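You operate a simulated robot arm through the tools that you are given. There is no shell and no other tool. Be economical: measure what you need, move in short steps, check, and stop when the job is done.

You run a simulated robot arm. Do the job below in one go: nothing can be reset, and whatever is moved stays where it is left.

## Task
Open the white door with the red handle, take the black-banded core and leave it on the shelf behind the white doors, then shut the door. Then turn the blue knob to 30. Then push the blue drawer of the core bench shut. Then put the cream bearing block on the lower shelf of the set-up stand. Then fetch the grey brake pad and set it on the lower shelf of the set-up stand. Then open the grey drawer of the packing table, put the green bearing block in the inside of the grey drawer of the packing table and shut the drawer again. Then fetch the purple brake pad and set it on the clear side of the core bench. Do these in the order given. Set down upright: grey brake pad.

The check looks at the end state, three seconds after you hand in, the way a careful person would. Anything else that was tipped, shoved, dropped, spilled or broken makes it a failure.

## Robot
A 7-joint arm with a two-finger parallel gripper on a trunk, on a base that drives. Base frame: it is fixed to the floor where the robot stands at the start and does not move with it; the origin is under the middle of the robot, x ahead of it, y to its left, z up. Readings come in m, rad, newtons and seconds.
With the tool pointing down near the work surface it reaches from about 0.1 to 0.9 m from the robot's upright axis, wherever it stands. Its first joint turns from -2.897 to 2.897 rad. Places, roughly: black-banded core (9x9x20 cm) [7.8, 4.3, 0.4]; blue drawer of the core bench [4.3, -4.2, 0.7]; blue knob [6.6, -2.1, 1]; clear side of the core bench [4.7, -5.2, 0.8]; cream bearing block (5x5x4 cm) [5.6, -6.5, 1]; green bearing block (5x5x4 cm) [7.5, -7.1, 0.8]; grey brake pad [6.5, -7.5, 0.5]; grey drawer of the packing table [7.5, -6.3, 0.5]; inside of the grey drawer of the packing table [7.5, -6.3, 0.5]; lower shelf of the set-up stand [6.1, -5.6, 0.3]; purple brake pad [3.75, -0.5, 0.75]; shelf behind the white doors (80x22 cm) [9.4, 0.16, 0.56]; white door with the red handle [9.2, 0, 0.5]. Payload 3.91 kg.
The TCP is the grasp point between the finger pads, 0.03 m short of the fingertips. In the tool frame z runs along the fingers and y along their closing line. Largest opening 0.11 m; finger width 0.02, thickness 0.01; the body of the gripper, 0.048 by 0.112 m, starts 0.055 m behind the TCP.
Orientation is told as [roll, pitch, yaw] about the base's x, y, z axes, in that order, counted from this pose: with the fingers straight down and closing along the base's y, the tool's x points along the base's -x, its y along +y and its z along -z.

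## Interface
- The arm moves only by the tool servo_tool. Its argument "motion" is a list of rows, each a list of 6 numbers: the shift along the tool's x, y, z in units of 40 mm (1.0 is 40 mm), then the turn, a rotation vector about the tool's x, y, z in units of 8 degrees (1.0 is 8 degrees). In form: [[dx, dy, dz, wx, wy, wz], ...]. A call has 1 to 20 rows; each row shifts and turns the commanded pose from where the row before left it, along the tool's axes as they then stand. "hand" is the finger opening in m, from 0 to 0.11, set as the call begins (left out, the last holds). A call with a number of a shift or a turn outside -1 to 1 is refused whole. Each row takes 0.2 s and may step no farther than 0.05 m and 0.15 rad from the row before; otherwise, or with a gripper value out of range, the whole call is refused. A pose out of reach is approached as far as the arm can. The call stops where the force on the tool passes 40 N (or 10 N more than at its start, if that is more) or the arm is blocked; 0.2 s more then pass. Each finger travels about 0.072 m/s and halts on what it meets, pressing with about 22 N; the grip force reading is that of the motor and also rises with nothing between the fingers. The clock runs only during rows and for 0.2 s after the last one: add rows that do not move to give the fingers time. The reply holds the time, the measured pose of the TCP, the force on the tool along the base axes, the opening and the grip force, in the units named above and with some noise, with the torque about the TCP (base axes, N m) and any sound that the robot's microphone picked up, and new pictures: "pictures" is both (left out), scene, wrist or none.
- Cameras (640 x 400 px; columns grow to the right, rows downward): "scene" is now at [0.264, 0.0037, 1.1729]; the picture's right is [0.05, -1.00, 0.00], its down [-0.37, -0.02, -0.93] and it looks along [0.93, 0.04, -0.37] (base axes); focal length 265 px, centre (320, 200). "wrist" rides on the gripper at [0.072, 0.017, -0.103] in the tool frame; the picture's right is [-0.23, 0.97, 0.00], its down [-0.76, -0.18, -0.62] and it looks along [-0.61, -0.14, 0.78] (tool axes); focal length 222 px, centre (320, 200). There is no depth. A picture from a camera that has moved, and an enlarged one, comes with that camera's place and axes in the base frame and with its lens.
- move_column(by): slides the trunk up (or, below 0, down) by that many m; the arm and the scene camera ride with it, the base frame stays. It gives what a move gives, with no picture.
- base_move(legs): drives the robot by 1 to 6 legs, each [ahead, left, turn to the left] in m, m and rad, along the robot's own axes; the way and the turn of a leg run together, so that a leg with both is an arc; at most 1.5 m and 3.142 rad a leg. The arm and the cameras ride along, it lands a little off, and it stops where it bumps. It gives what a move gives, and a new picture of the scene camera.
- head_to(pan, tilt): turns the head with the scene camera to pan (to the left, within 1.501 rad either way) and tilt (down, from -0.506 to 1.204), counted from straight ahead of the robot. It gives what a move gives, and a new picture of the scene camera.
- close_up(camera, box): a new picture of the part [left, top, right, bottom] of that camera's present view, enlarged. It takes no simulated time.
- job_done(): hands the job in; it is judged then, once.

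Go step by step. Nothing tells you exact positions but the pictures and the camera data: compare them with the known pose of the tool, close in by small moves and look again before you grip or let go. The budget is 483 turns and 360 pictures, counting those below and the enlarged ones. Unless the task says otherwise, let go and move clear before handing in, and close with one line.

The tools are called after ">>>" by a JSON object that holds its "method" and its "body". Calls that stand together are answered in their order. servo_tool: Moves the arm, as the interface text tells. Its arguments: {"type":"object","properties":{"motion":{"type":"array","items":{"type":"array","items":{"type":"number"}}},"hand":{"type":"number"},"pictures":{"type":"string","enum":["both","scene","wrist","none"]}},"required":["motion"]} The other tools are called the same way: move_column (by) slides the trunk up or down; base_move (legs) drives the base; head_to (pan, tilt) turns the head that bears the scene camera; close_up (camera, box) takes an enlarged picture of a part of a camera's view; job_done () hands the job in.

At the start:

```text
time_s: 0.0
position: [0.5418, 0.02, 1.0076]
ee_rot: [-0.001, 0.001, 0.0]
contact_force: [0.5, 0.1, -0.6]
moment: [0.0, -0.01, 0.02]
finger_gap: 0.1101
gripper_force: 0.0
trunk travel left (down, up): [-0.339, 0.343]
robot x, y, heading: [-0.0001, -0.0019, -0.002]
head pan, tilt: [0.045, 0.377]
```

scene: 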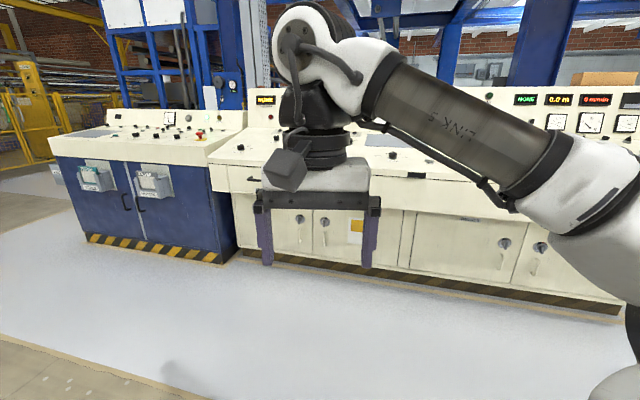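
wrist: 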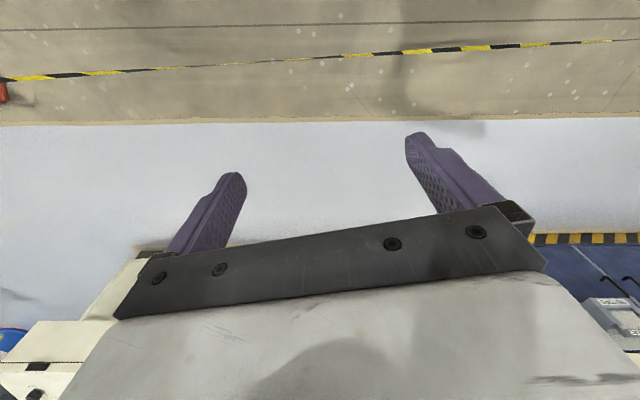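

I see a console bench straight ahead and the arm blocking part of the view. I'll look around first to find paths.

>>> {"method": "head_to", "body": {"pan": 0.7, "tilt": 0.2}}

>>> {"method": "head_to", "body": {"pan": -0.9, "tilt": 0.2}}

```text
time_s: 1.0
position: [0.5418, 0.0208, 1.0075]
ee_rot: [0.0, 0.001, 0.0]
contact_force: [-0.1, -0.7, 0.0]
moment: [0.01, 0.0, 0.02]
finger_gap: 0.1099
gripper_force: 0.1
trunk travel left (down, up): [-0.339, 0.343]
robot x, y, heading: [-0.0009, -0.0019, 0.004]
head pan, tilt: [0.7, 0.201]
camera scene: at [0.2425, 0.0595, 1.1892], right [0.64, -0.77, 0.0], down [-0.15, -0.13, -0.98], along [0.75, 0.63, -0.2], focal length 265 px, centre (320, 200)
```

scene: 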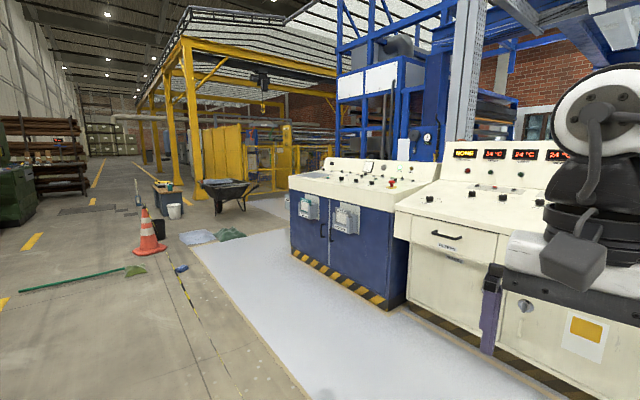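

```text
time_s: 2.7
position: [0.5411, 0.0212, 1.0069]
ee_rot: [0.001, 0.001, -0.001]
contact_force: [-0.3, -0.1, 0.1]
moment: [-0.02, -0.06, -0.03]
finger_gap: 0.1101
gripper_force: 0.1
trunk travel left (down, up): [-0.339, 0.343]
robot x, y, heading: [0.0008, 0.0005, -0.002]
head pan, tilt: [-0.901, 0.201]
camera scene: at [0.2291, -0.0735, 1.1892], right [-0.78, -0.62, 0.0], down [-0.12, 0.16, -0.98], along [0.61, -0.77, -0.2], focal length 265 px, centre (320, 200)
```

scene: 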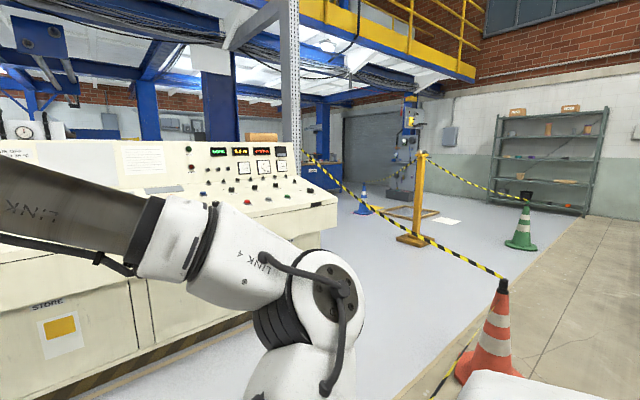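

The arm blocks the straight-ahead view; turning the base right and the head left will give a clear view ahead.

>>> {"method": "base_move", "body": {"legs": [[0, 0, -1.0]]}}

>>> {"method": "head_to", "body": {"pan": 1.0, "tilt": 0.2}}

```text
time_s: 5.7
position: [0.315, -0.4406, 1.0074]
ee_rot: [0.001, 0.001, -0.987]
contact_force: [-0.8, -0.5, 0.3]
moment: [-0.02, 0.03, 0.04]
finger_gap: 0.1103
gripper_force: 0.0
trunk travel left (down, up): [-0.339, 0.343]
robot x, y, heading: [-0.0006, -0.0036, -0.984]
head pan, tilt: [-0.901, 0.201]
camera scene: at [0.0656, -0.231, 1.1892], right [-0.95, 0.31, 0.0], down [0.06, 0.19, -0.98], along [-0.31, -0.93, -0.2], focal length 265 px, centre (320, 200)
```

scene: 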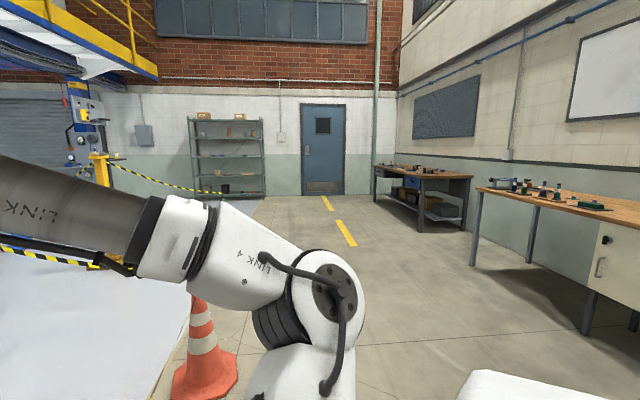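

```text
time_s: 7.6
position: [0.3154, -0.4406, 1.0077]
ee_rot: [0.001, -0.001, -0.989]
contact_force: [-0.2, 0.3, -0.2]
moment: [-0.02, -0.01, -0.01]
finger_gap: 0.1101
gripper_force: 0.2
trunk travel left (down, up): [-0.339, 0.343]
robot x, y, heading: [-0.0028, 0.0001, -0.985]
head pan, tilt: [1.0, 0.201]
camera scene: at [0.1879, -0.1414, 1.1892], right [0.01, -1.0, 0.0], down [-0.2, 0.0, -0.98], along [0.98, 0.01, -0.2], focal length 265 px, centre (320, 200)
```

scene: 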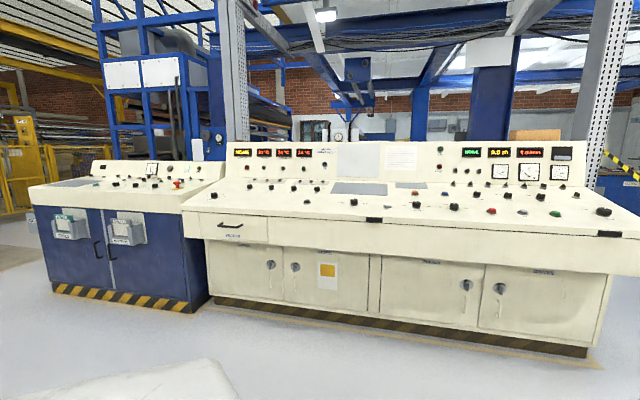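

I need to know whether this background is real nearby geometry. I'll drive left a bit past the blue console and look.

>>> {"method": "base_move", "body": {"legs": [[0, 0, 1.6], [0.2, 1.0, 0]]}}

>>> {"method": "head_to", "body": {"pan": 0.0, "tilt": 0.2}}

>>> {"method": "head_to", "body": {"pan": -0.6, "tilt": 0.2}}

```text
time_s: 17.9
position: [0.1024, 1.1261, 1.0073]
ee_rot: [0.0, 0.0, 0.595]
contact_force: [-0.4, 0.0, 0.1]
moment: [0.01, 0.0, -0.03]
finger_gap: 0.1101
gripper_force: 0.1
trunk travel left (down, up): [-0.339, 0.343]
robot x, y, heading: [-0.3331, 0.805, 0.596]
head pan, tilt: [1.0, 0.201]
stopped in leg 2: the robot was blocked; the commanded pose is now the measured one
camera scene: at [-0.1936, 0.9921, 1.1892], right [1.0, 0.02, 0.0], down [0.0, -0.2, -0.98], along [-0.02, 0.98, -0.2], focal length 265 px, centre (320, 200)
```

scene: 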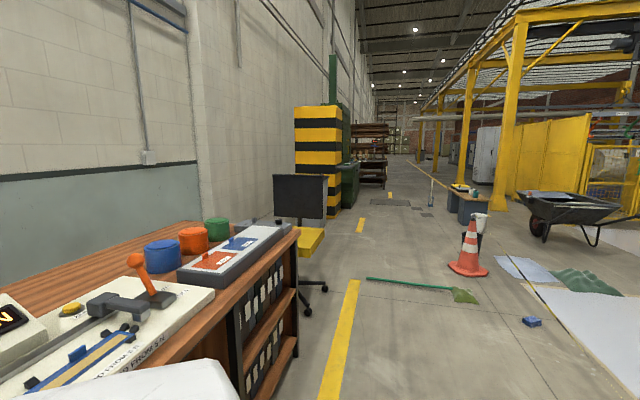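

```text
time_s: 19.2
position: [0.1027, 1.1253, 1.008]
ee_rot: [0.0, 0.0, 0.595]
contact_force: [0.6, -0.2, -0.9]
moment: [0.0, 0.0, 0.0]
finger_gap: 0.1096
gripper_force: 0.0
trunk travel left (down, up): [-0.339, 0.343]
robot x, y, heading: [-0.3339, 0.8052, 0.596]
head pan, tilt: [0.0, 0.201]
camera scene: at [-0.1142, 0.9512, 1.1892], right [0.56, -0.83, 0.0], down [-0.17, -0.11, -0.98], along [0.81, 0.55, -0.2], focal length 265 px, centre (320, 200)
```

scene: 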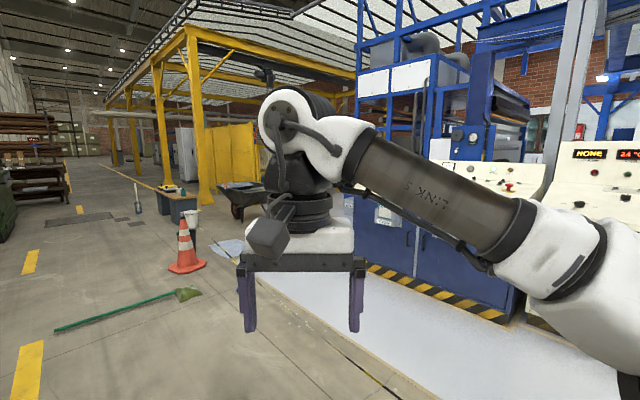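

```text
time_s: 20.2
position: [0.1024, 1.1238, 1.0077]
ee_rot: [0.001, 0.001, 0.595]
contact_force: [-0.7, -0.8, 0.9]
moment: [-0.02, -0.01, -0.01]
finger_gap: 0.1101
gripper_force: 0.0
trunk travel left (down, up): [-0.339, 0.343]
robot x, y, heading: [-0.3362, 0.805, 0.596]
head pan, tilt: [-0.6, 0.201]
camera scene: at [-0.0981, 0.8985, 1.1892], right [0.0, -1.0, 0.0], down [-0.2, 0.0, -0.98], along [0.98, 0.0, -0.2], focal length 265 px, centre (320, 200)
```

scene: 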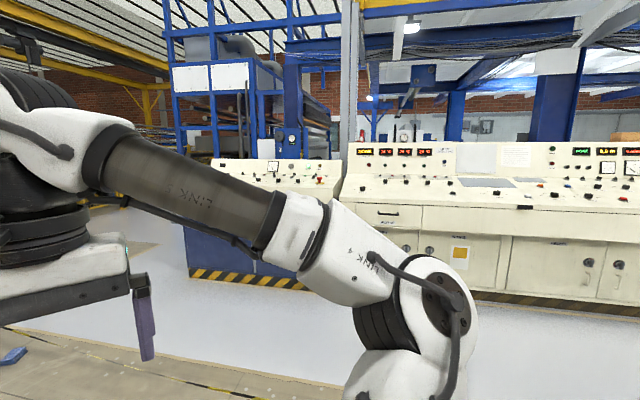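

The surroundings are real and solid; I bumped a desk on the left. I'll try the right-hand route, past the orange cone, and look from there.

>>> {"method": "base_move", "body": {"legs": [[0, -0.3, 0], [0, 0, -2.17], [1.5, 0.1, 0], [1.5, 0, 0]]}}

>>> {"method": "head_to", "body": {"pan": 1.0, "tilt": 0.15}}

```text
refused: leg 3 is longer than a leg can be; nothing moved
```

```text
time_s: 21.9
position: [0.1037, 1.1244, 1.0074]
ee_rot: [0.0, 0.001, 0.595]
contact_force: [-0.6, 0.3, -0.2]
moment: [-0.03, 0.02, 0.0]
finger_gap: 0.1099
gripper_force: 0.2
trunk travel left (down, up): [-0.339, 0.343]
robot x, y, heading: [-0.3322, 0.8061, 0.595]
head pan, tilt: [1.0, 0.15]
camera scene: at [-0.1935, 0.9916, 1.1939], right [1.0, 0.02, 0.0], down [0.0, -0.15, -0.99], along [-0.02, 0.99, -0.15], focal length 265 px, centre (320, 200)
```

scene: 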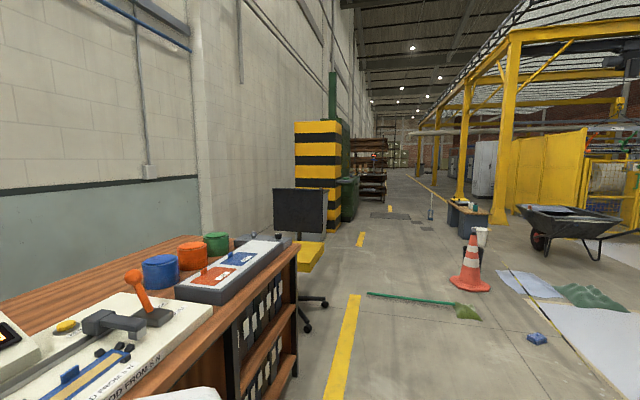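

A leg was too long; I'll resend with shorter legs, keeping pictures economical.

>>> {"method": "base_move", "body": {"legs": [[0, -0.3, 0], [0, 0, -2.17], [1.45, 0, 0], [1.45, 0, 0]]}}

>>> {"method": "head_to", "body": {"pan": 1.0, "tilt": 0.15}}

```text
time_s: 39.5
position: [-0.0888, -1.8842, 1.0076]
ee_rot: [-0.002, -0.001, -1.554]
contact_force: [-0.2, 0.3, 0.0]
moment: [0.0, -0.04, -0.01]
finger_gap: 0.1097
gripper_force: 0.1
trunk travel left (down, up): [-0.339, 0.343]
robot x, y, heading: [-0.1183, -1.3448, -1.553]
head pan, tilt: [1.0, 0.15]
stopped in leg 4: the robot was blocked; the commanded pose is now the measured one
camera scene: at [-0.036, -1.5629, 1.194], right [-0.53, -0.85, 0.0], down [-0.13, 0.08, -0.99], along [0.84, -0.52, -0.15], focal length 265 px, centre (320, 200)
```

scene: 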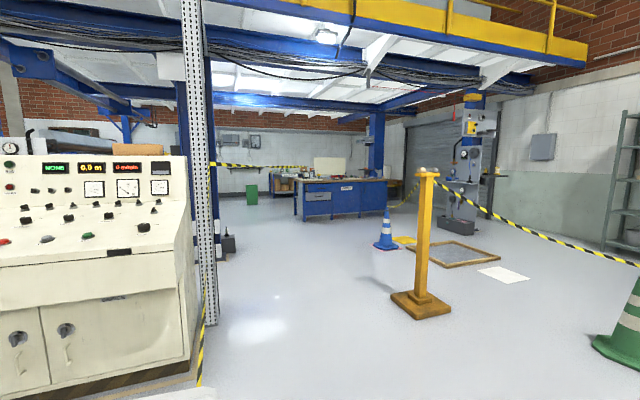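

```text
time_s: 40.1
position: [-0.0876, -1.8855, 1.0071]
ee_rot: [-0.002, -0.001, -1.554]
contact_force: [0.7, 0.9, 0.6]
moment: [-0.01, 0.02, 0.01]
finger_gap: 0.11
gripper_force: 0.0
trunk travel left (down, up): [-0.339, 0.343]
robot x, y, heading: [-0.1161, -1.345, -1.552]
head pan, tilt: [1.0, 0.15]
camera scene: at [-0.0361, -1.5635, 1.1939], right [-0.53, -0.85, 0.0], down [-0.13, 0.08, -0.99], along [0.84, -0.52, -0.15], focal length 265 px, centre (320, 200)
```

scene: 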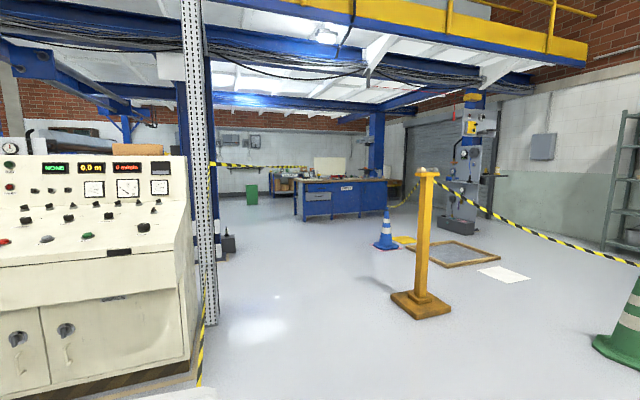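

There is a passage between the perforated column and the yellow post, with a blue bench beyond. I nudge clear of the cone and drive through the gap.

>>> {"method": "base_move", "body": {"legs": [[0, -0.35, 0], [1.2, 0, 0], [0, 0, 1.553], [1.4, 0, 0], [1.3, 0, 0]]}}

>>> {"method": "head_to", "body": {"pan": 0.6, "tilt": 0.15}}

>>> {"method": "head_to", "body": {"pan": -0.7, "tilt": 0.15}}

```text
time_s: 65.6
position: [2.8216, -2.4571, 1.0068]
ee_rot: [-0.001, 0.0, 0.027]
contact_force: [-0.3, 0.2, 0.7]
moment: [0.03, -0.01, 0.01]
finger_gap: 0.11
gripper_force: 0.1
trunk travel left (down, up): [-0.339, 0.343]
robot x, y, heading: [2.2815, -2.4961, 0.025]
head pan, tilt: [1.0, 0.15]
camera scene: at [2.5001, -2.4089, 1.1939], right [0.86, -0.52, 0.0], down [-0.08, -0.13, -0.99], along [0.51, 0.85, -0.15], focal length 265 px, centre (320, 200)
```

scene: 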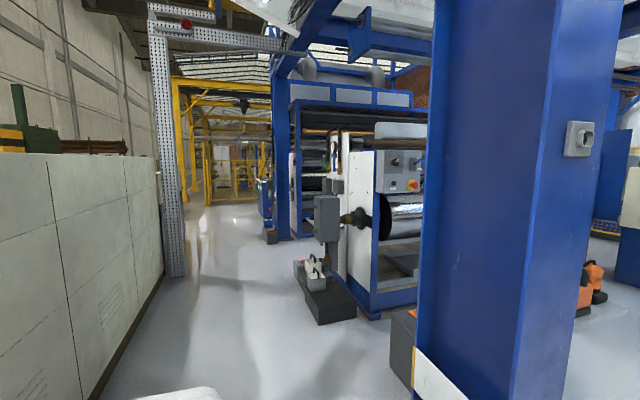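

```text
time_s: 66.5
position: [2.8205, -2.4575, 1.0066]
ee_rot: [-0.001, 0.001, 0.027]
contact_force: [-0.1, -0.3, 0.1]
moment: [-0.01, 0.03, -0.01]
finger_gap: 0.1101
gripper_force: 0.1
trunk travel left (down, up): [-0.339, 0.343]
robot x, y, heading: [2.2823, -2.4884, 0.027]
head pan, tilt: [0.6, 0.15]
camera scene: at [2.5271, -2.4338, 1.1939], right [0.59, -0.81, 0.0], down [-0.12, -0.09, -0.99], along [0.8, 0.58, -0.15], focal length 265 px, centre (320, 200)
```

scene: 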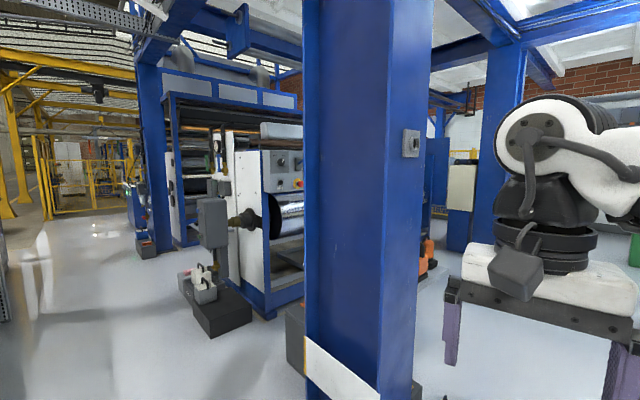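

```text
time_s: 67.9
position: [2.8218, -2.4558, 1.0069]
ee_rot: [-0.001, -0.001, 0.028]
contact_force: [-0.5, -0.2, 0.6]
moment: [-0.01, -0.02, 0.01]
finger_gap: 0.1102
gripper_force: 0.0
trunk travel left (down, up): [-0.339, 0.343]
robot x, y, heading: [2.281, -2.4957, 0.026]
head pan, tilt: [-0.7, 0.15]
camera scene: at [2.5247, -2.546, 1.1939], right [-0.62, -0.78, 0.0], down [-0.12, 0.09, -0.99], along [0.77, -0.62, -0.15], focal length 265 px, centre (320, 200)
```

scene: 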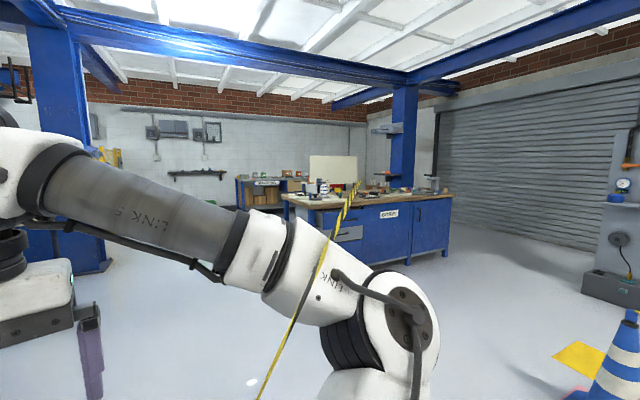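

I'm through the gap at (2.28, -2.5), with a blue pillar at (3.65, -1.95) and another at about (6.4, -2.1), the latter probably near the knob. I'll drive on along y≈-2.9.

>>> {"method": "base_move", "body": {"legs": [[1.4, -0.45, 0], [1.4, 0, 0]]}}

>>> {"method": "head_to", "body": {"pan": 0.7, "tilt": 0.15}}

>>> {"method": "head_to", "body": {"pan": -0.8, "tilt": 0.15}}

```text
time_s: 81.9
position: [5.6615, -2.8276, 1.007]
ee_rot: [-0.002, -0.001, 0.033]
contact_force: [0.6, -0.3, -0.1]
moment: [0.0, 0.02, 0.02]
finger_gap: 0.11
gripper_force: 0.0
trunk travel left (down, up): [-0.339, 0.343]
robot x, y, heading: [5.1232, -2.8678, 0.033]
head pan, tilt: [-0.7, 0.15]
camera scene: at [5.3643, -2.9182, 1.1939], right [-0.62, -0.78, 0.0], down [-0.12, 0.09, -0.99], along [0.78, -0.61, -0.15], focal length 265 px, centre (320, 200)
```

scene: 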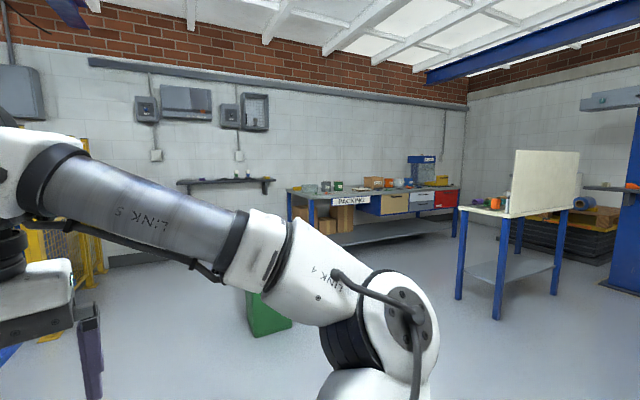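

```text
time_s: 83.5
position: [5.6608, -2.8271, 1.007]
ee_rot: [-0.002, -0.001, 0.033]
contact_force: [0.3, -2.3, 0.2]
moment: [0.02, 0.02, 0.0]
finger_gap: 0.1101
gripper_force: 0.1
trunk travel left (down, up): [-0.339, 0.343]
robot x, y, heading: [5.118, -2.8639, 0.031]
head pan, tilt: [0.7, 0.15]
camera scene: at [5.3606, -2.7988, 1.1939], right [0.67, -0.74, 0.0], down [-0.11, -0.1, -0.99], along [0.74, 0.66, -0.15], focal length 265 px, centre (320, 200)
```

scene: 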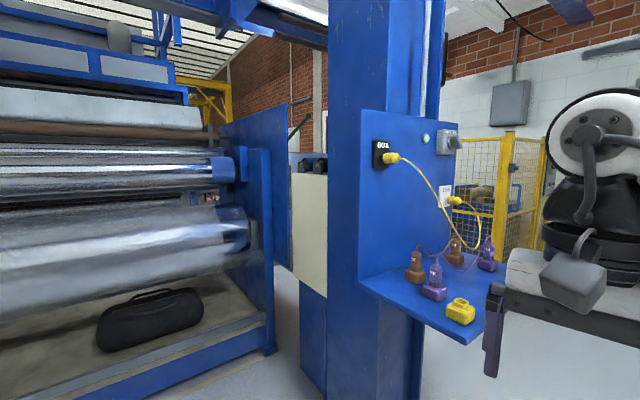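

```text
time_s: 85.1
position: [5.6599, -2.8277, 1.0071]
ee_rot: [-0.001, 0.0, 0.031]
contact_force: [0.0, -0.1, -0.2]
moment: [0.01, -0.01, 0.02]
finger_gap: 0.1102
gripper_force: 0.0
trunk travel left (down, up): [-0.339, 0.343]
robot x, y, heading: [5.1194, -2.8678, 0.036]
head pan, tilt: [-0.799, 0.15]
camera scene: at [5.3582, -2.9251, 1.1939], right [-0.69, -0.72, 0.0], down [-0.11, 0.1, -0.99], along [0.71, -0.69, -0.15], focal length 265 px, centre (320, 200)
```

scene: 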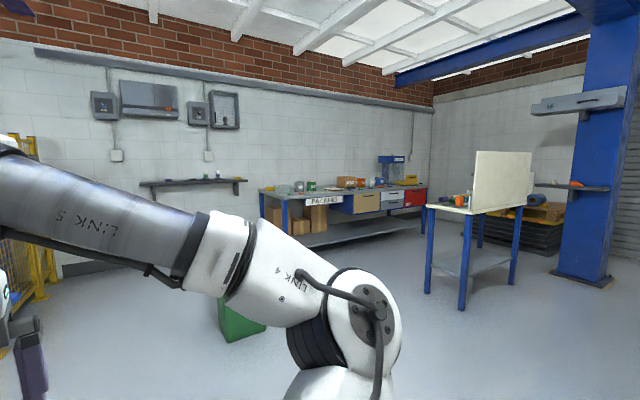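

I can see packing table, set-up stand, wall shelf, and the knob panel on the second pillar. I'll sidestep and look ahead past the pillar towards the white doors.

>>> {"method": "base_move", "body": {"legs": [[0.4, -0.45, -0.8]]}}

>>> {"method": "head_to", "body": {"pan": 1.0, "tilt": 0.3}}

```text
time_s: 89.1
position: [5.7286, -3.7701, 1.0058]
ee_rot: [-0.001, 0.0, -0.767]
contact_force: [-0.2, 0.3, -0.1]
moment: [-0.02, -0.04, -0.01]
finger_gap: 0.1101
gripper_force: 0.0
trunk travel left (down, up): [-0.339, 0.343]
robot x, y, heading: [5.3247, -3.4084, -0.767]
head pan, tilt: [-0.799, 0.15]
camera scene: at [5.4477, -3.6222, 1.1939], right [-1.0, -0.01, 0.0], down [0.0, 0.15, -0.99], along [0.01, -0.99, -0.15], focal length 265 px, centre (320, 200)
```

scene: 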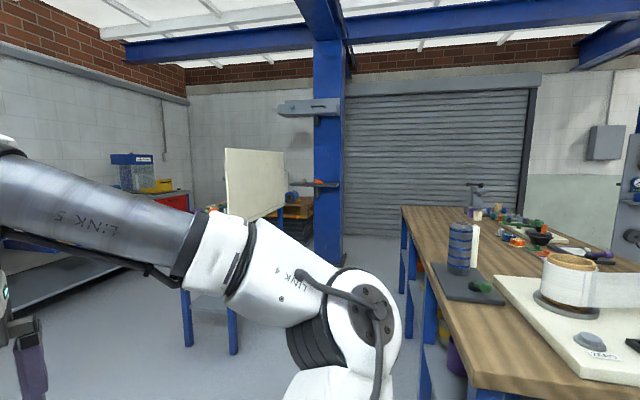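

```text
time_s: 90.9
position: [5.7273, -3.7707, 1.0074]
ee_rot: [-0.002, 0.002, -0.768]
contact_force: [-1.0, 0.1, 0.3]
moment: [-0.02, -0.02, -0.01]
finger_gap: 0.1101
gripper_force: 0.1
trunk travel left (down, up): [-0.339, 0.343]
robot x, y, heading: [5.3205, -3.4113, -0.776]
head pan, tilt: [1.0, 0.3]
camera scene: at [5.5381, -3.5079, 1.1799], right [0.23, -0.97, 0.0], down [-0.29, -0.07, -0.96], along [0.93, 0.22, -0.3], focal length 265 px, centre (320, 200)
```

scene: 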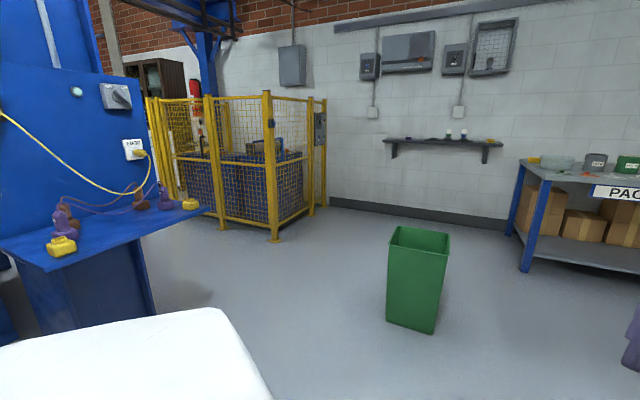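

The knob is on the panel's right half at about (6.6, -2.1), and the cabinet is beyond the yellow cage on its left. I'll drive between bin and panel, then turn toward the doors.

>>> {"method": "base_move", "body": {"legs": [[0, 0, 0.776], [1.4, 0.28, 0], [0.5, 0.2, 0], [0, 0, 1.5708], [0.9, 0, 0]]}}

>>> {"method": "head_to", "body": {"pan": -0.7, "tilt": 0.3}}

>>> {"method": "head_to", "body": {"pan": 0.6, "tilt": 0.3}}

```text
time_s: 111.0
position: [7.1168, -1.4401, 1.0063]
ee_rot: [-0.002, 0.0, 1.609]
contact_force: [1.1, 0.3, -0.4]
moment: [-0.03, 0.02, 0.03]
finger_gap: 0.1099
gripper_force: 0.1
trunk travel left (down, up): [-0.339, 0.343]
robot x, y, heading: [7.1545, -1.9861, 1.614]
head pan, tilt: [1.0, 0.3]
camera scene: at [7.0725, -1.764, 1.1799], right [0.51, 0.86, 0.0], down [0.25, -0.15, -0.96], along [-0.82, 0.49, -0.3], focal length 265 px, centre (320, 200)
```

scene: 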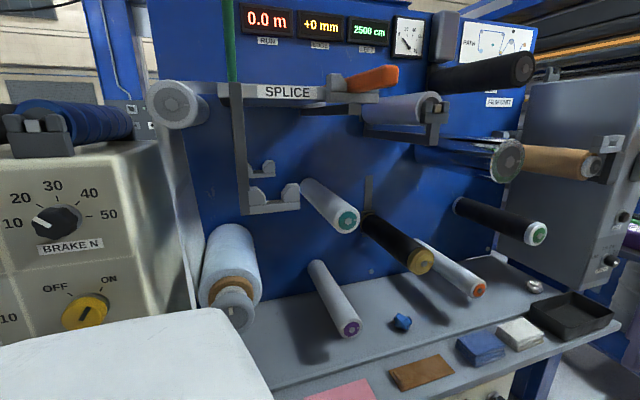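

```text
time_s: 112.7
position: [7.1157, -1.44, 1.0069]
ee_rot: [-0.003, 0.0, 1.609]
contact_force: [-0.5, 0.2, 0.2]
moment: [0.0, -0.01, -0.01]
finger_gap: 0.1099
gripper_force: 0.1
trunk travel left (down, up): [-0.339, 0.343]
robot x, y, heading: [7.1591, -1.9794, 1.612]
head pan, tilt: [-0.7, 0.3]
camera scene: at [7.2103, -1.7378, 1.1799], right [0.79, -0.61, 0.0], down [-0.18, -0.23, -0.96], along [0.59, 0.75, -0.3], focal length 265 px, centre (320, 200)
```

scene: 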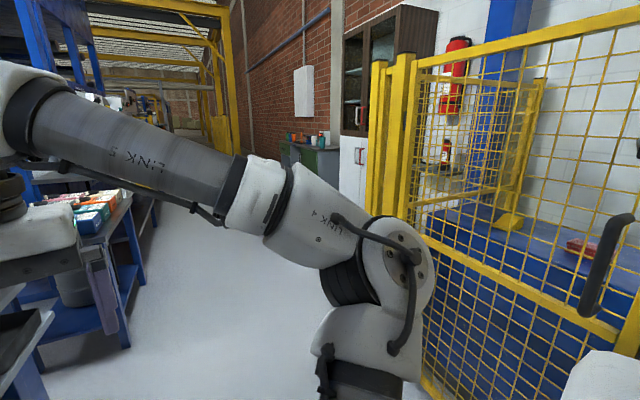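

```text
time_s: 114.2
position: [7.1159, -1.4411, 1.0068]
ee_rot: [0.0, -0.001, 1.609]
contact_force: [-0.3, -0.6, -0.7]
moment: [0.01, 0.01, 0.0]
finger_gap: 0.1102
gripper_force: 0.2
trunk travel left (down, up): [-0.339, 0.343]
robot x, y, heading: [7.157, -1.9791, 1.61]
head pan, tilt: [0.6, 0.3]
camera scene: at [7.0973, -1.7364, 1.1799], right [0.8, 0.6, 0.0], down [0.18, -0.24, -0.96], along [-0.57, 0.77, -0.3], focal length 265 px, centre (320, 200)
```

scene: 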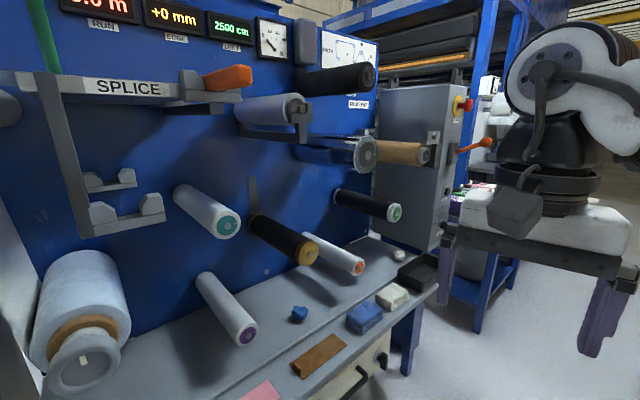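

The white-door cabinet with a red handle is visible past the cage on the right wall. I'll sidestep right and drive down the corridor at x≈7.5.

>>> {"method": "base_move", "body": {"legs": [[0, -0.33, -0.04], [1.4, 0, 0], [0.5, 0, 0]]}}

>>> {"method": "head_to", "body": {"pan": -1.2, "tilt": 0.3}}

>>> {"method": "head_to", "body": {"pan": 0.4, "tilt": 0.2}}

```text
time_s: 126.5
position: [7.449, 0.4704, 1.0067]
ee_rot: [-0.002, -0.001, 1.581]
contact_force: [1.4, -0.1, -0.3]
moment: [-0.01, -0.01, -0.01]
finger_gap: 0.1101
gripper_force: 0.1
trunk travel left (down, up): [-0.339, 0.343]
robot x, y, heading: [7.4737, -0.0705, 1.579]
head pan, tilt: [0.6, 0.3]
camera scene: at [7.4218, 0.1757, 1.1799], right [0.82, 0.57, 0.0], down [0.17, -0.24, -0.96], along [-0.55, 0.78, -0.3], focal length 265 px, centre (320, 200)
```

scene: 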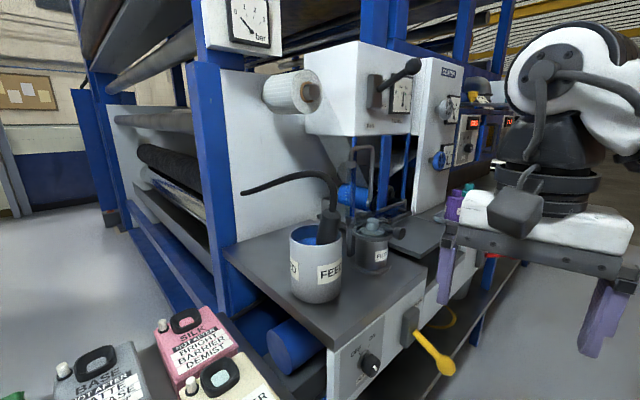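

```text
time_s: 128.3
position: [7.449, 0.4696, 1.0065]
ee_rot: [-0.001, -0.001, 1.581]
contact_force: [1.4, 0.5, 0.1]
moment: [0.01, 0.01, 0.03]
finger_gap: 0.1099
gripper_force: 0.1
trunk travel left (down, up): [-0.339, 0.343]
robot x, y, heading: [7.4745, -0.0705, 1.58]
head pan, tilt: [-1.201, 0.3]
camera scene: at [7.562, 0.1338, 1.1799], right [0.37, -0.93, 0.0], down [-0.27, -0.11, -0.96], along [0.89, 0.35, -0.3], focal length 265 px, centre (320, 200)
```

scene: 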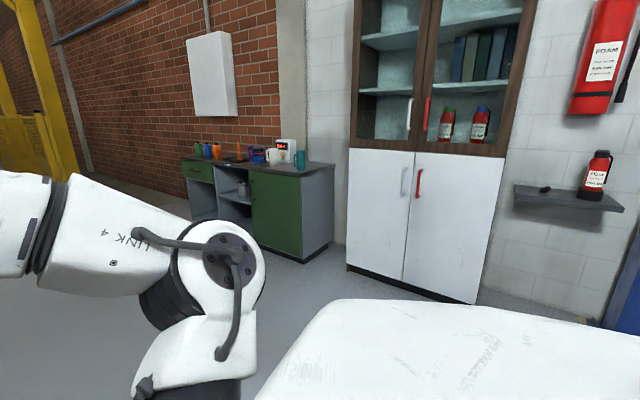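

```text
time_s: 130.0
position: [7.4497, 0.471, 1.0067]
ee_rot: [-0.003, -0.001, 1.582]
contact_force: [0.8, 0.0, -0.4]
moment: [-0.02, 0.0, -0.01]
finger_gap: 0.1099
gripper_force: 0.1
trunk travel left (down, up): [-0.339, 0.343]
robot x, y, heading: [7.4793, -0.0737, 1.582]
head pan, tilt: [0.4, 0.201]
camera scene: at [7.4382, 0.1846, 1.1892], right [0.92, 0.4, 0.0], down [0.08, -0.18, -0.98], along [-0.39, 0.9, -0.2], focal length 265 px, centre (320, 200)
```

scene: 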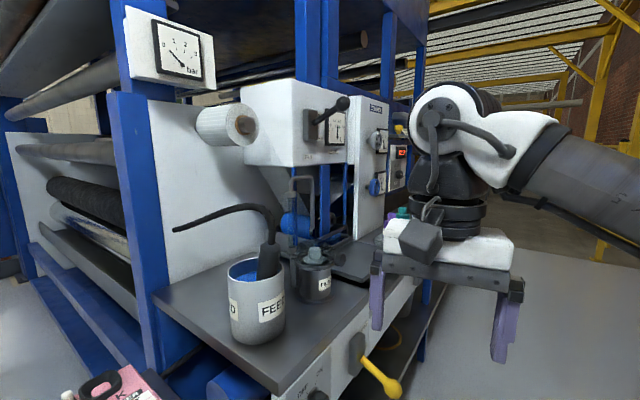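

I see the lower white cabinet doors: the right one has a red vertical bar handle at roughly (9.22, 0.14, 0.80), hinged on its right edge near (9.25, -0.25). I'll turn to face it and level the gripper forward.

>>> {"method": "base_move", "body": {"legs": [[0.3, 0, -1.582]]}}

>>> {"method": "servo_tool", "body": {"motion": [[0, 0, 0, 0, -1, 0], [0, 0, 0, 0, -1, 0], [0, 0, 0, 0, -1, 0], [0, 0, 0, 0, -1, 0], [0, 0, 0, 0, -1, 0], [0, 0, 0, 0, -1, 0], [0, 0, 0, 0, -1, 0], [0, 0, 0, 0, -1, 0], [0, 0, 0, 0, -1, 0], [0, 0, 0, 0, -1, 0], [0, 0, 0, 0, -1, 0], [0, 0, 0, 0, -0.25, 0], [0, 0, 0, 0, 0, 0], [0, 0, 0, 0, 0, 0]]}}

>>> {"method": "head_to", "body": {"pan": 0.0, "tilt": 0.4}}

```text
time_s: 134.3
position: [8.2048, 0.1517, 1.0075]
ee_rot: [-0.001, 0.001, 0.015]
contact_force: [-0.4, 0.1, 0.5]
moment: [0.0, 0.01, 0.0]
finger_gap: 0.11
gripper_force: 0.1
trunk travel left (down, up): [-0.339, 0.343]
robot x, y, heading: [7.6611, 0.1209, 0.011]
head pan, tilt: [0.4, 0.201]
cut short: leg 1
camera scene: at [7.9206, 0.1619, 1.1892], right [0.4, -0.92, 0.0], down [-0.18, -0.08, -0.98], along [0.9, 0.39, -0.2], focal length 265 px, centre (320, 200)
```

scene: 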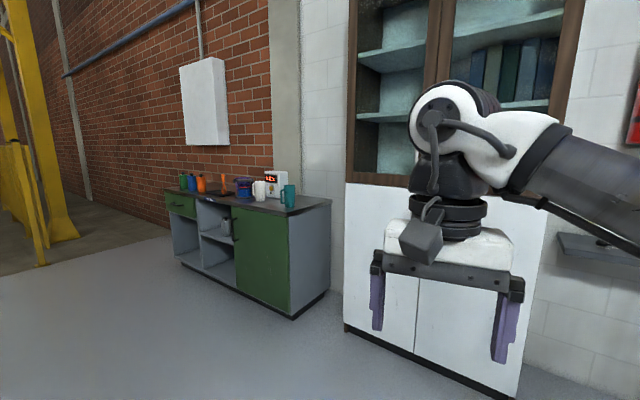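

```text
time_s: 137.3
position: [8.2328, 0.1578, 1.0672]
ee_rot: [-0.693, -1.569, 0.707]
contact_force: [-0.3, -0.5, 0.0]
moment: [0.0, -0.01, -0.01]
finger_gap: 0.1101
gripper_force: 0.1
out of reach, approached as far as the arm can: row 9, 10, 11, 12
trunk travel left (down, up): [-0.339, 0.343]
robot x, y, heading: [7.6663, 0.1215, 0.017]
head pan, tilt: [0.4, 0.201]
camera scene: at [7.9206, 0.1619, 1.1892], right [0.4, -0.92, 0.0], down [-0.18, -0.08, -0.98], along [0.9, 0.39, -0.2], focal length 265 px, centre (320, 200)
camera wrist: at [8.1298, 0.1733, 0.9943], right [-0.01, 0.97, 0.23], down [-0.62, -0.19, 0.76], along [0.78, -0.13, 0.61], focal length 222 px, centre (320, 200)
```

scene: 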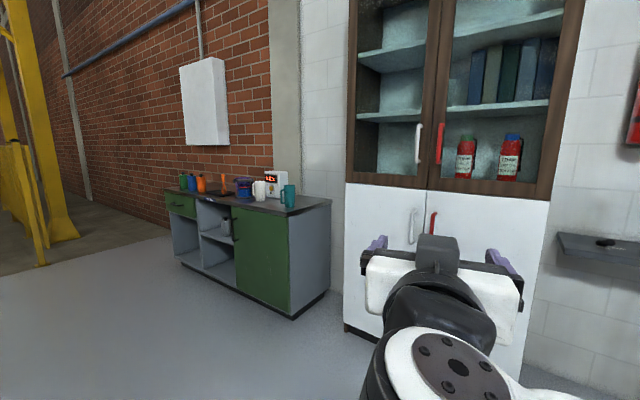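
wrist: 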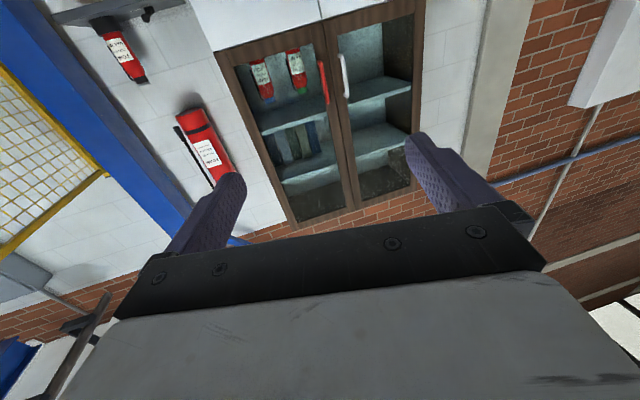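

```text
time_s: 138.2
position: [8.2329, 0.1579, 1.066]
ee_rot: [-0.517, -1.57, 0.533]
contact_force: [-0.2, 0.2, -0.7]
moment: [-0.01, 0.0, 0.02]
finger_gap: 0.1099
gripper_force: 0.0
trunk travel left (down, up): [-0.339, 0.343]
robot x, y, heading: [7.6652, 0.1247, 0.013]
head pan, tilt: [0.0, 0.4]
camera scene: at [7.9279, 0.1258, 1.1707], right [0.01, -1.0, 0.0], down [-0.39, -0.01, -0.92], along [0.92, 0.01, -0.39], focal length 265 px, centre (320, 200)
```

scene: 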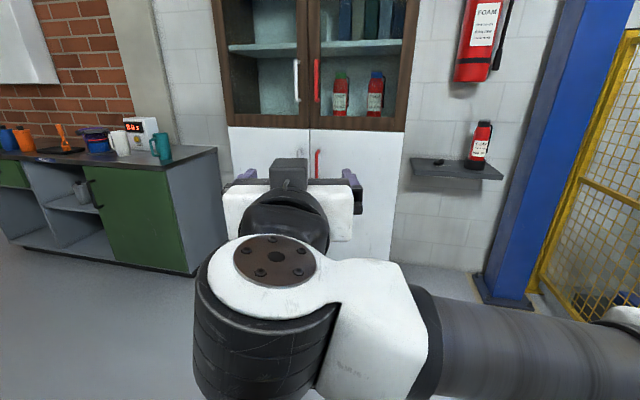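

The gripper now points at the doors; the handle looks to be at y≈0.15, z 0.71–0.89. I'll lower the trunk and drive up close.

>>> {"method": "move_column", "body": {"by": -0.26}}

>>> {"method": "base_move", "body": {"legs": [[0.7, 0.08, 0]]}}

>>> {"method": "servo_tool", "body": {"motion": [[0, 0, 0, 0, 0, 0]], "pictures": "wrist"}}

```text
time_s: 140.8
position: [8.2326, 0.1575, 0.8073]
ee_rot: [-0.541, -1.569, 0.554]
contact_force: [-0.1, 0.4, 0.1]
moment: [0.01, 0.01, -0.02]
finger_gap: 0.11
gripper_force: 0.0
trunk travel left (down, up): [-0.079, 0.603]
robot x, y, heading: [7.6646, 0.1196, 0.008]
head pan, tilt: [0.0, 0.4]
```

```text
time_s: 144.8
position: [8.954, 0.2456, 0.8063]
ee_rot: [-0.56, -1.57, 0.569]
contact_force: [0.6, -0.1, 0.3]
moment: [0.0, 0.02, 0.02]
finger_gap: 0.1102
gripper_force: 0.1
trunk travel left (down, up): [-0.079, 0.603]
robot x, y, heading: [8.3829, 0.2071, 0.011]
head pan, tilt: [0.0, 0.4]
camera scene: at [8.6496, 0.2138, 0.9107], right [0.01, -1.0, 0.0], down [-0.39, 0.0, -0.92], along [0.92, 0.01, -0.39], focal length 265 px, centre (320, 200)
```

scene: 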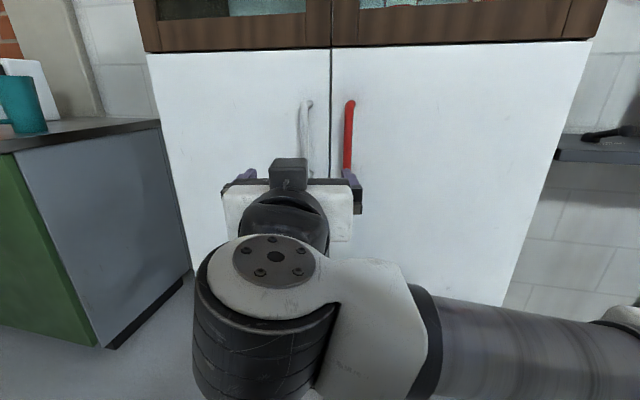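

```text
time_s: 145.2
position: [8.9542, 0.2441, 0.8068]
ee_rot: [-0.51, -1.568, 0.52]
contact_force: [0.1, 0.5, -0.2]
moment: [0.02, 0.01, 0.0]
finger_gap: 0.1104
gripper_force: 0.0
trunk travel left (down, up): [-0.079, 0.603]
robot x, y, heading: [8.3839, 0.2117, 0.012]
head pan, tilt: [0.0, 0.4]
camera wrist: at [8.8516, 0.2606, 0.7342], right [-0.01, 0.97, 0.23], down [-0.62, -0.18, 0.76], along [0.78, -0.13, 0.61], focal length 222 px, centre (320, 200)
```

wrist: 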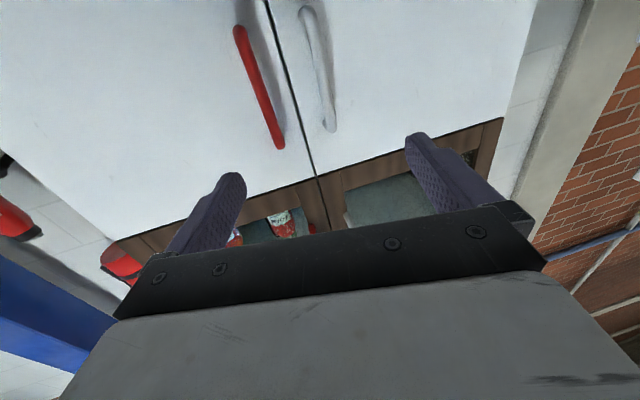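

Triangulating both views puts the red bar at about (9.21, 0.16), z 0.72–0.885. I'll align laterally with the hand narrowed, then go in.

>>> {"method": "servo_tool", "body": {"motion": [[0, -1, 0, 0, 0, 0], [0, -1, 0, 0, 0, 0], [0, 0, 1, 0, 0, 0], [0, 0, 1, 0, 0, 0], [0, 0, 1, 0, 0, 0], [0, 0, 0.8, 0, 0, 0], [0, 0, 0, 0, 0, 0]], "hand": 0.075}}

```text
time_s: 146.8
position: [9.1087, 0.1665, 0.8081]
ee_rot: [-0.709, -1.569, 0.719]
contact_force: [0.2, 0.4, -0.3]
moment: [0.03, -0.01, 0.0]
finger_gap: 0.075
gripper_force: 0.0
trunk travel left (down, up): [-0.079, 0.603]
robot x, y, heading: [8.3827, 0.2108, 0.008]
head pan, tilt: [0.0, 0.4]
camera scene: at [8.6496, 0.2138, 0.9107], right [0.01, -1.0, 0.0], down [-0.39, 0.0, -0.92], along [0.92, 0.01, -0.39], focal length 265 px, centre (320, 200)
camera wrist: at [9.0051, 0.182, 0.7352], right [-0.01, 0.97, 0.23], down [-0.62, -0.18, 0.76], along [0.78, -0.13, 0.61], focal length 222 px, centre (320, 200)
```

scene: 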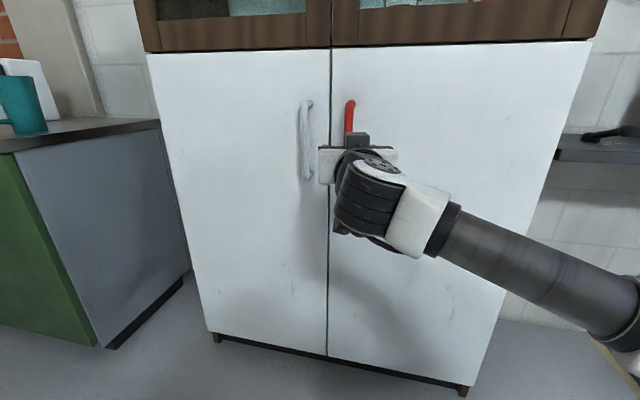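
wrist: 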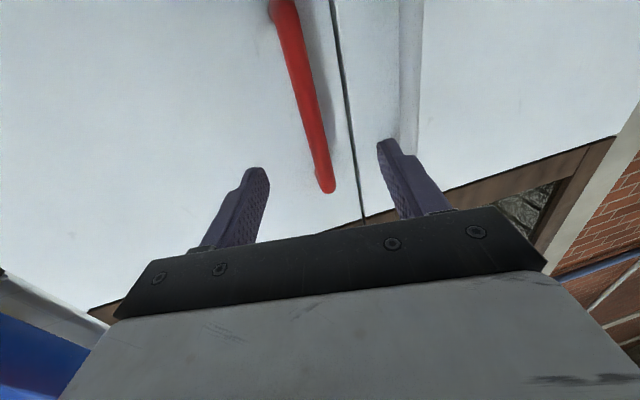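

Aligned on the bar; I go in about 9 cm and close.

>>> {"method": "servo_tool", "body": {"motion": [[0, -0.15, 1, 0, 0, 0], [0, 0, 1, 0, 0, 0], [0, 0, 0.3, 0, 0, 0], [0, 0, 0, 0, 0, 0]]}}

>>> {"method": "servo_tool", "body": {"motion": [[0, 0, 0, 0, 0, 0], [0, 0, 0, 0, 0, 0], [0, 0, 0, 0, 0, 0], [0, 0, 0, 0, 0, 0], [0, 0, 0, 0, 0, 0]], "hand": 0.0}}

```text
time_s: 147.8
position: [9.2, 0.1616, 0.8085]
ee_rot: [-0.636, -1.568, 0.649]
contact_force: [0.3, 0.2, 0.0]
moment: [0.01, 0.03, -0.01]
finger_gap: 0.0752
gripper_force: 0.1
trunk travel left (down, up): [-0.079, 0.603]
robot x, y, heading: [8.386, 0.2131, 0.01]
head pan, tilt: [0.0, 0.4]
camera scene: at [8.6496, 0.2138, 0.9107], right [0.01, -1.0, 0.0], down [-0.39, 0.0, -0.92], along [0.92, 0.01, -0.39], focal length 265 px, centre (320, 200)
camera wrist: at [9.0969, 0.1769, 0.7355], right [-0.01, 0.97, 0.23], down [-0.62, -0.18, 0.76], along [0.78, -0.13, 0.61], focal length 222 px, centre (320, 200)
```

scene: 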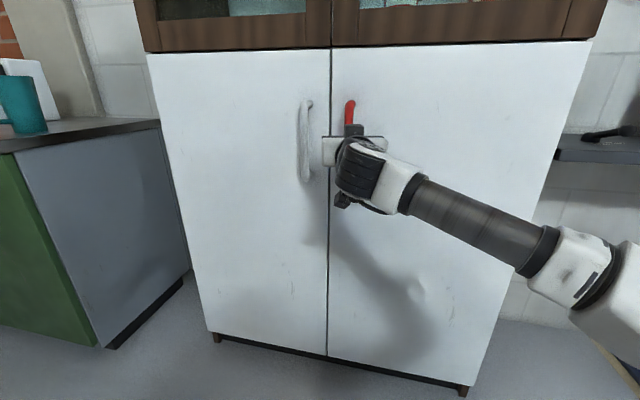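
wrist: 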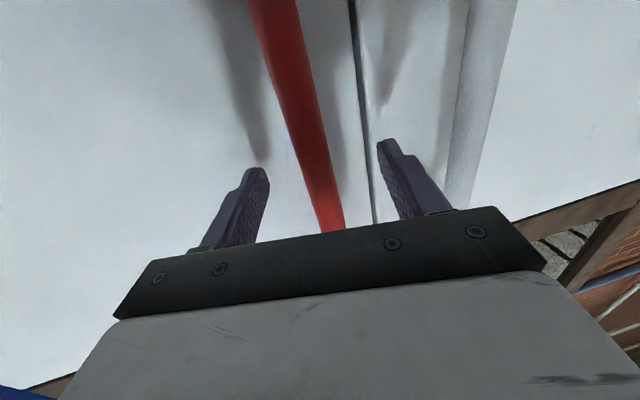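

```text
time_s: 149.0
position: [9.199, 0.1611, 0.8086]
ee_rot: [-0.514, -1.569, 0.527]
contact_force: [0.2, 2.0, 0.3]
moment: [0.17, 0.04, 0.01]
finger_gap: 0.0177
gripper_force: 44.8
trunk travel left (down, up): [-0.079, 0.603]
robot x, y, heading: [8.3856, 0.209, 0.01]
head pan, tilt: [0.0, 0.4]
camera scene: at [8.6497, 0.2139, 0.9107], right [0.01, -1.0, 0.0], down [-0.39, 0.0, -0.92], along [0.92, 0.01, -0.39], focal length 265 px, centre (320, 200)
camera wrist: at [9.0966, 0.1772, 0.7355], right [-0.01, 0.97, 0.23], down [-0.62, -0.18, 0.76], along [0.78, -0.13, 0.61], focal length 222 px, centre (320, 200)
```

scene: 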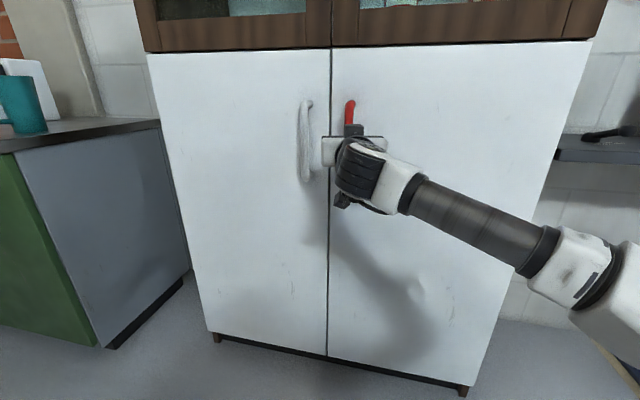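
wrist: 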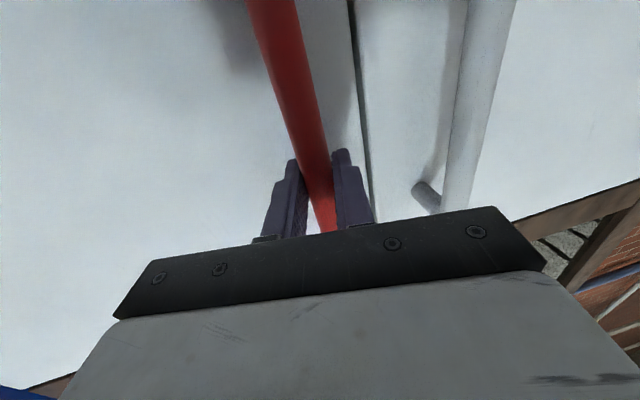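

The bar is gripped (1.8 cm). I'll swing the door on an arc about its right-hand hinge (~0.43 m radius).

>>> {"method": "servo_tool", "body": {"motion": [[0, -0.08, -0.86, -0.573, 0, 0], [0, -0.08, -0.86, -0.573, 0, 0], [0, -0.08, -0.86, -0.573, 0, 0], [0, -0.08, -0.86, -0.573, 0, 0], [0, -0.08, -0.86, -0.573, 0, 0], [0, 0, 0, 0, 0, 0]]}}

```text
time_s: 149.7
position: [9.1239, 0.1607, 0.8083]
ee_rot: [-1.759, -1.568, 1.966]
contact_force: [-1.1, 2.8, 0.2]
moment: [0.45, -0.23, -0.04]
finger_gap: 0.0176
gripper_force: 46.0
trunk travel left (down, up): [-0.079, 0.603]
robot x, y, heading: [8.3841, 0.2145, 0.017]
head pan, tilt: [0.0, 0.4]
stopped in row 3: the force on the tool passed its limit at 44 N (the readings are from after the stop); the commanded pose is now the measured one
camera scene: at [8.6495, 0.2154, 0.9106], right [0.01, -1.0, 0.0], down [-0.39, -0.01, -0.92], along [0.92, 0.01, -0.39], focal length 265 px, centre (320, 200)
camera wrist: at [9.0204, 0.1559, 0.7353], right [-0.2, 0.95, 0.22], down [-0.57, -0.3, 0.76], along [0.79, 0.02, 0.61], focal length 222 px, centre (320, 200)
```

scene: 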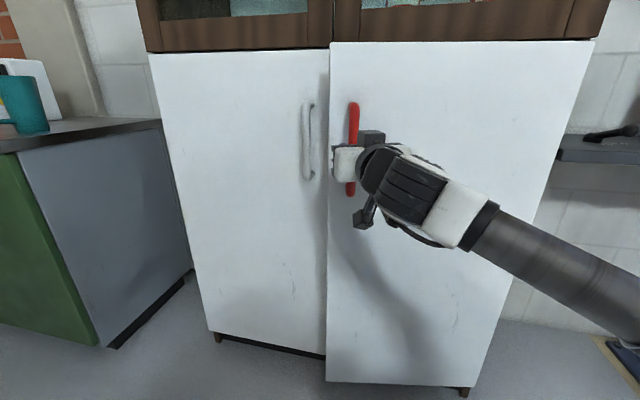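
wrist: 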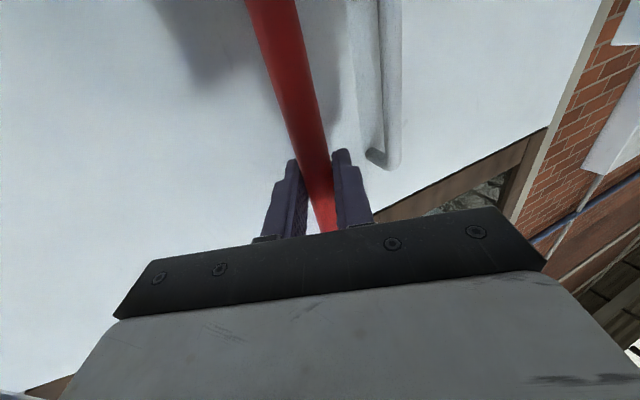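

The door is open about 10°; the force limit tripped, so I'll continue in smaller steps.

>>> {"method": "servo_tool", "body": {"motion": [[0, 0, -0.45, -0.3, 0, 0], [0, 0, -0.45, -0.3, 0, 0], [0, 0, -0.45, -0.3, 0, 0], [0, 0, -0.45, -0.3, 0, 0], [0, 0, -0.45, -0.3, 0, 0], [0, 0, -0.45, -0.3, 0, 0], [0, 0, -0.45, -0.3, 0, 0], [0, 0, -0.45, -0.3, 0, 0]], "pictures": "scene"}}

```text
time_s: 150.8
position: [9.0459, 0.1463, 0.8067]
ee_rot: [-1.552, -1.567, 1.954]
contact_force: [-1.8, 4.3, 1.4]
moment: [0.49, -0.16, -0.05]
finger_gap: 0.0178
gripper_force: 44.8
trunk travel left (down, up): [-0.079, 0.603]
robot x, y, heading: [8.3856, 0.2157, 0.012]
head pan, tilt: [0.0, 0.4]
stopped in row 5: the force on the tool passed its limit at 42 N (the readings are from after the stop); the commanded pose is now the measured one
camera scene: at [8.6493, 0.2163, 0.9108], right [0.01, -1.0, 0.0], down [-0.39, -0.01, -0.92], along [0.92, 0.01, -0.39], focal length 265 px, centre (320, 200)
```

scene: 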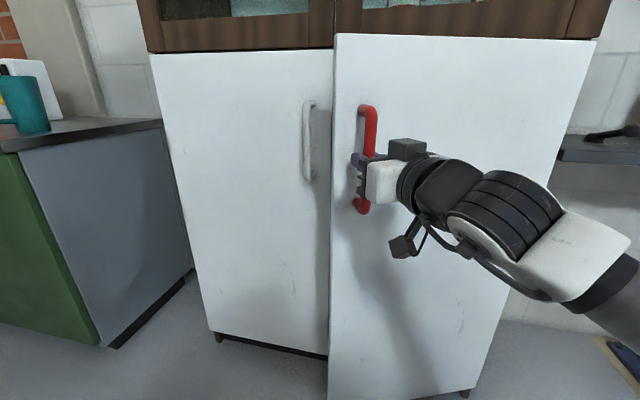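

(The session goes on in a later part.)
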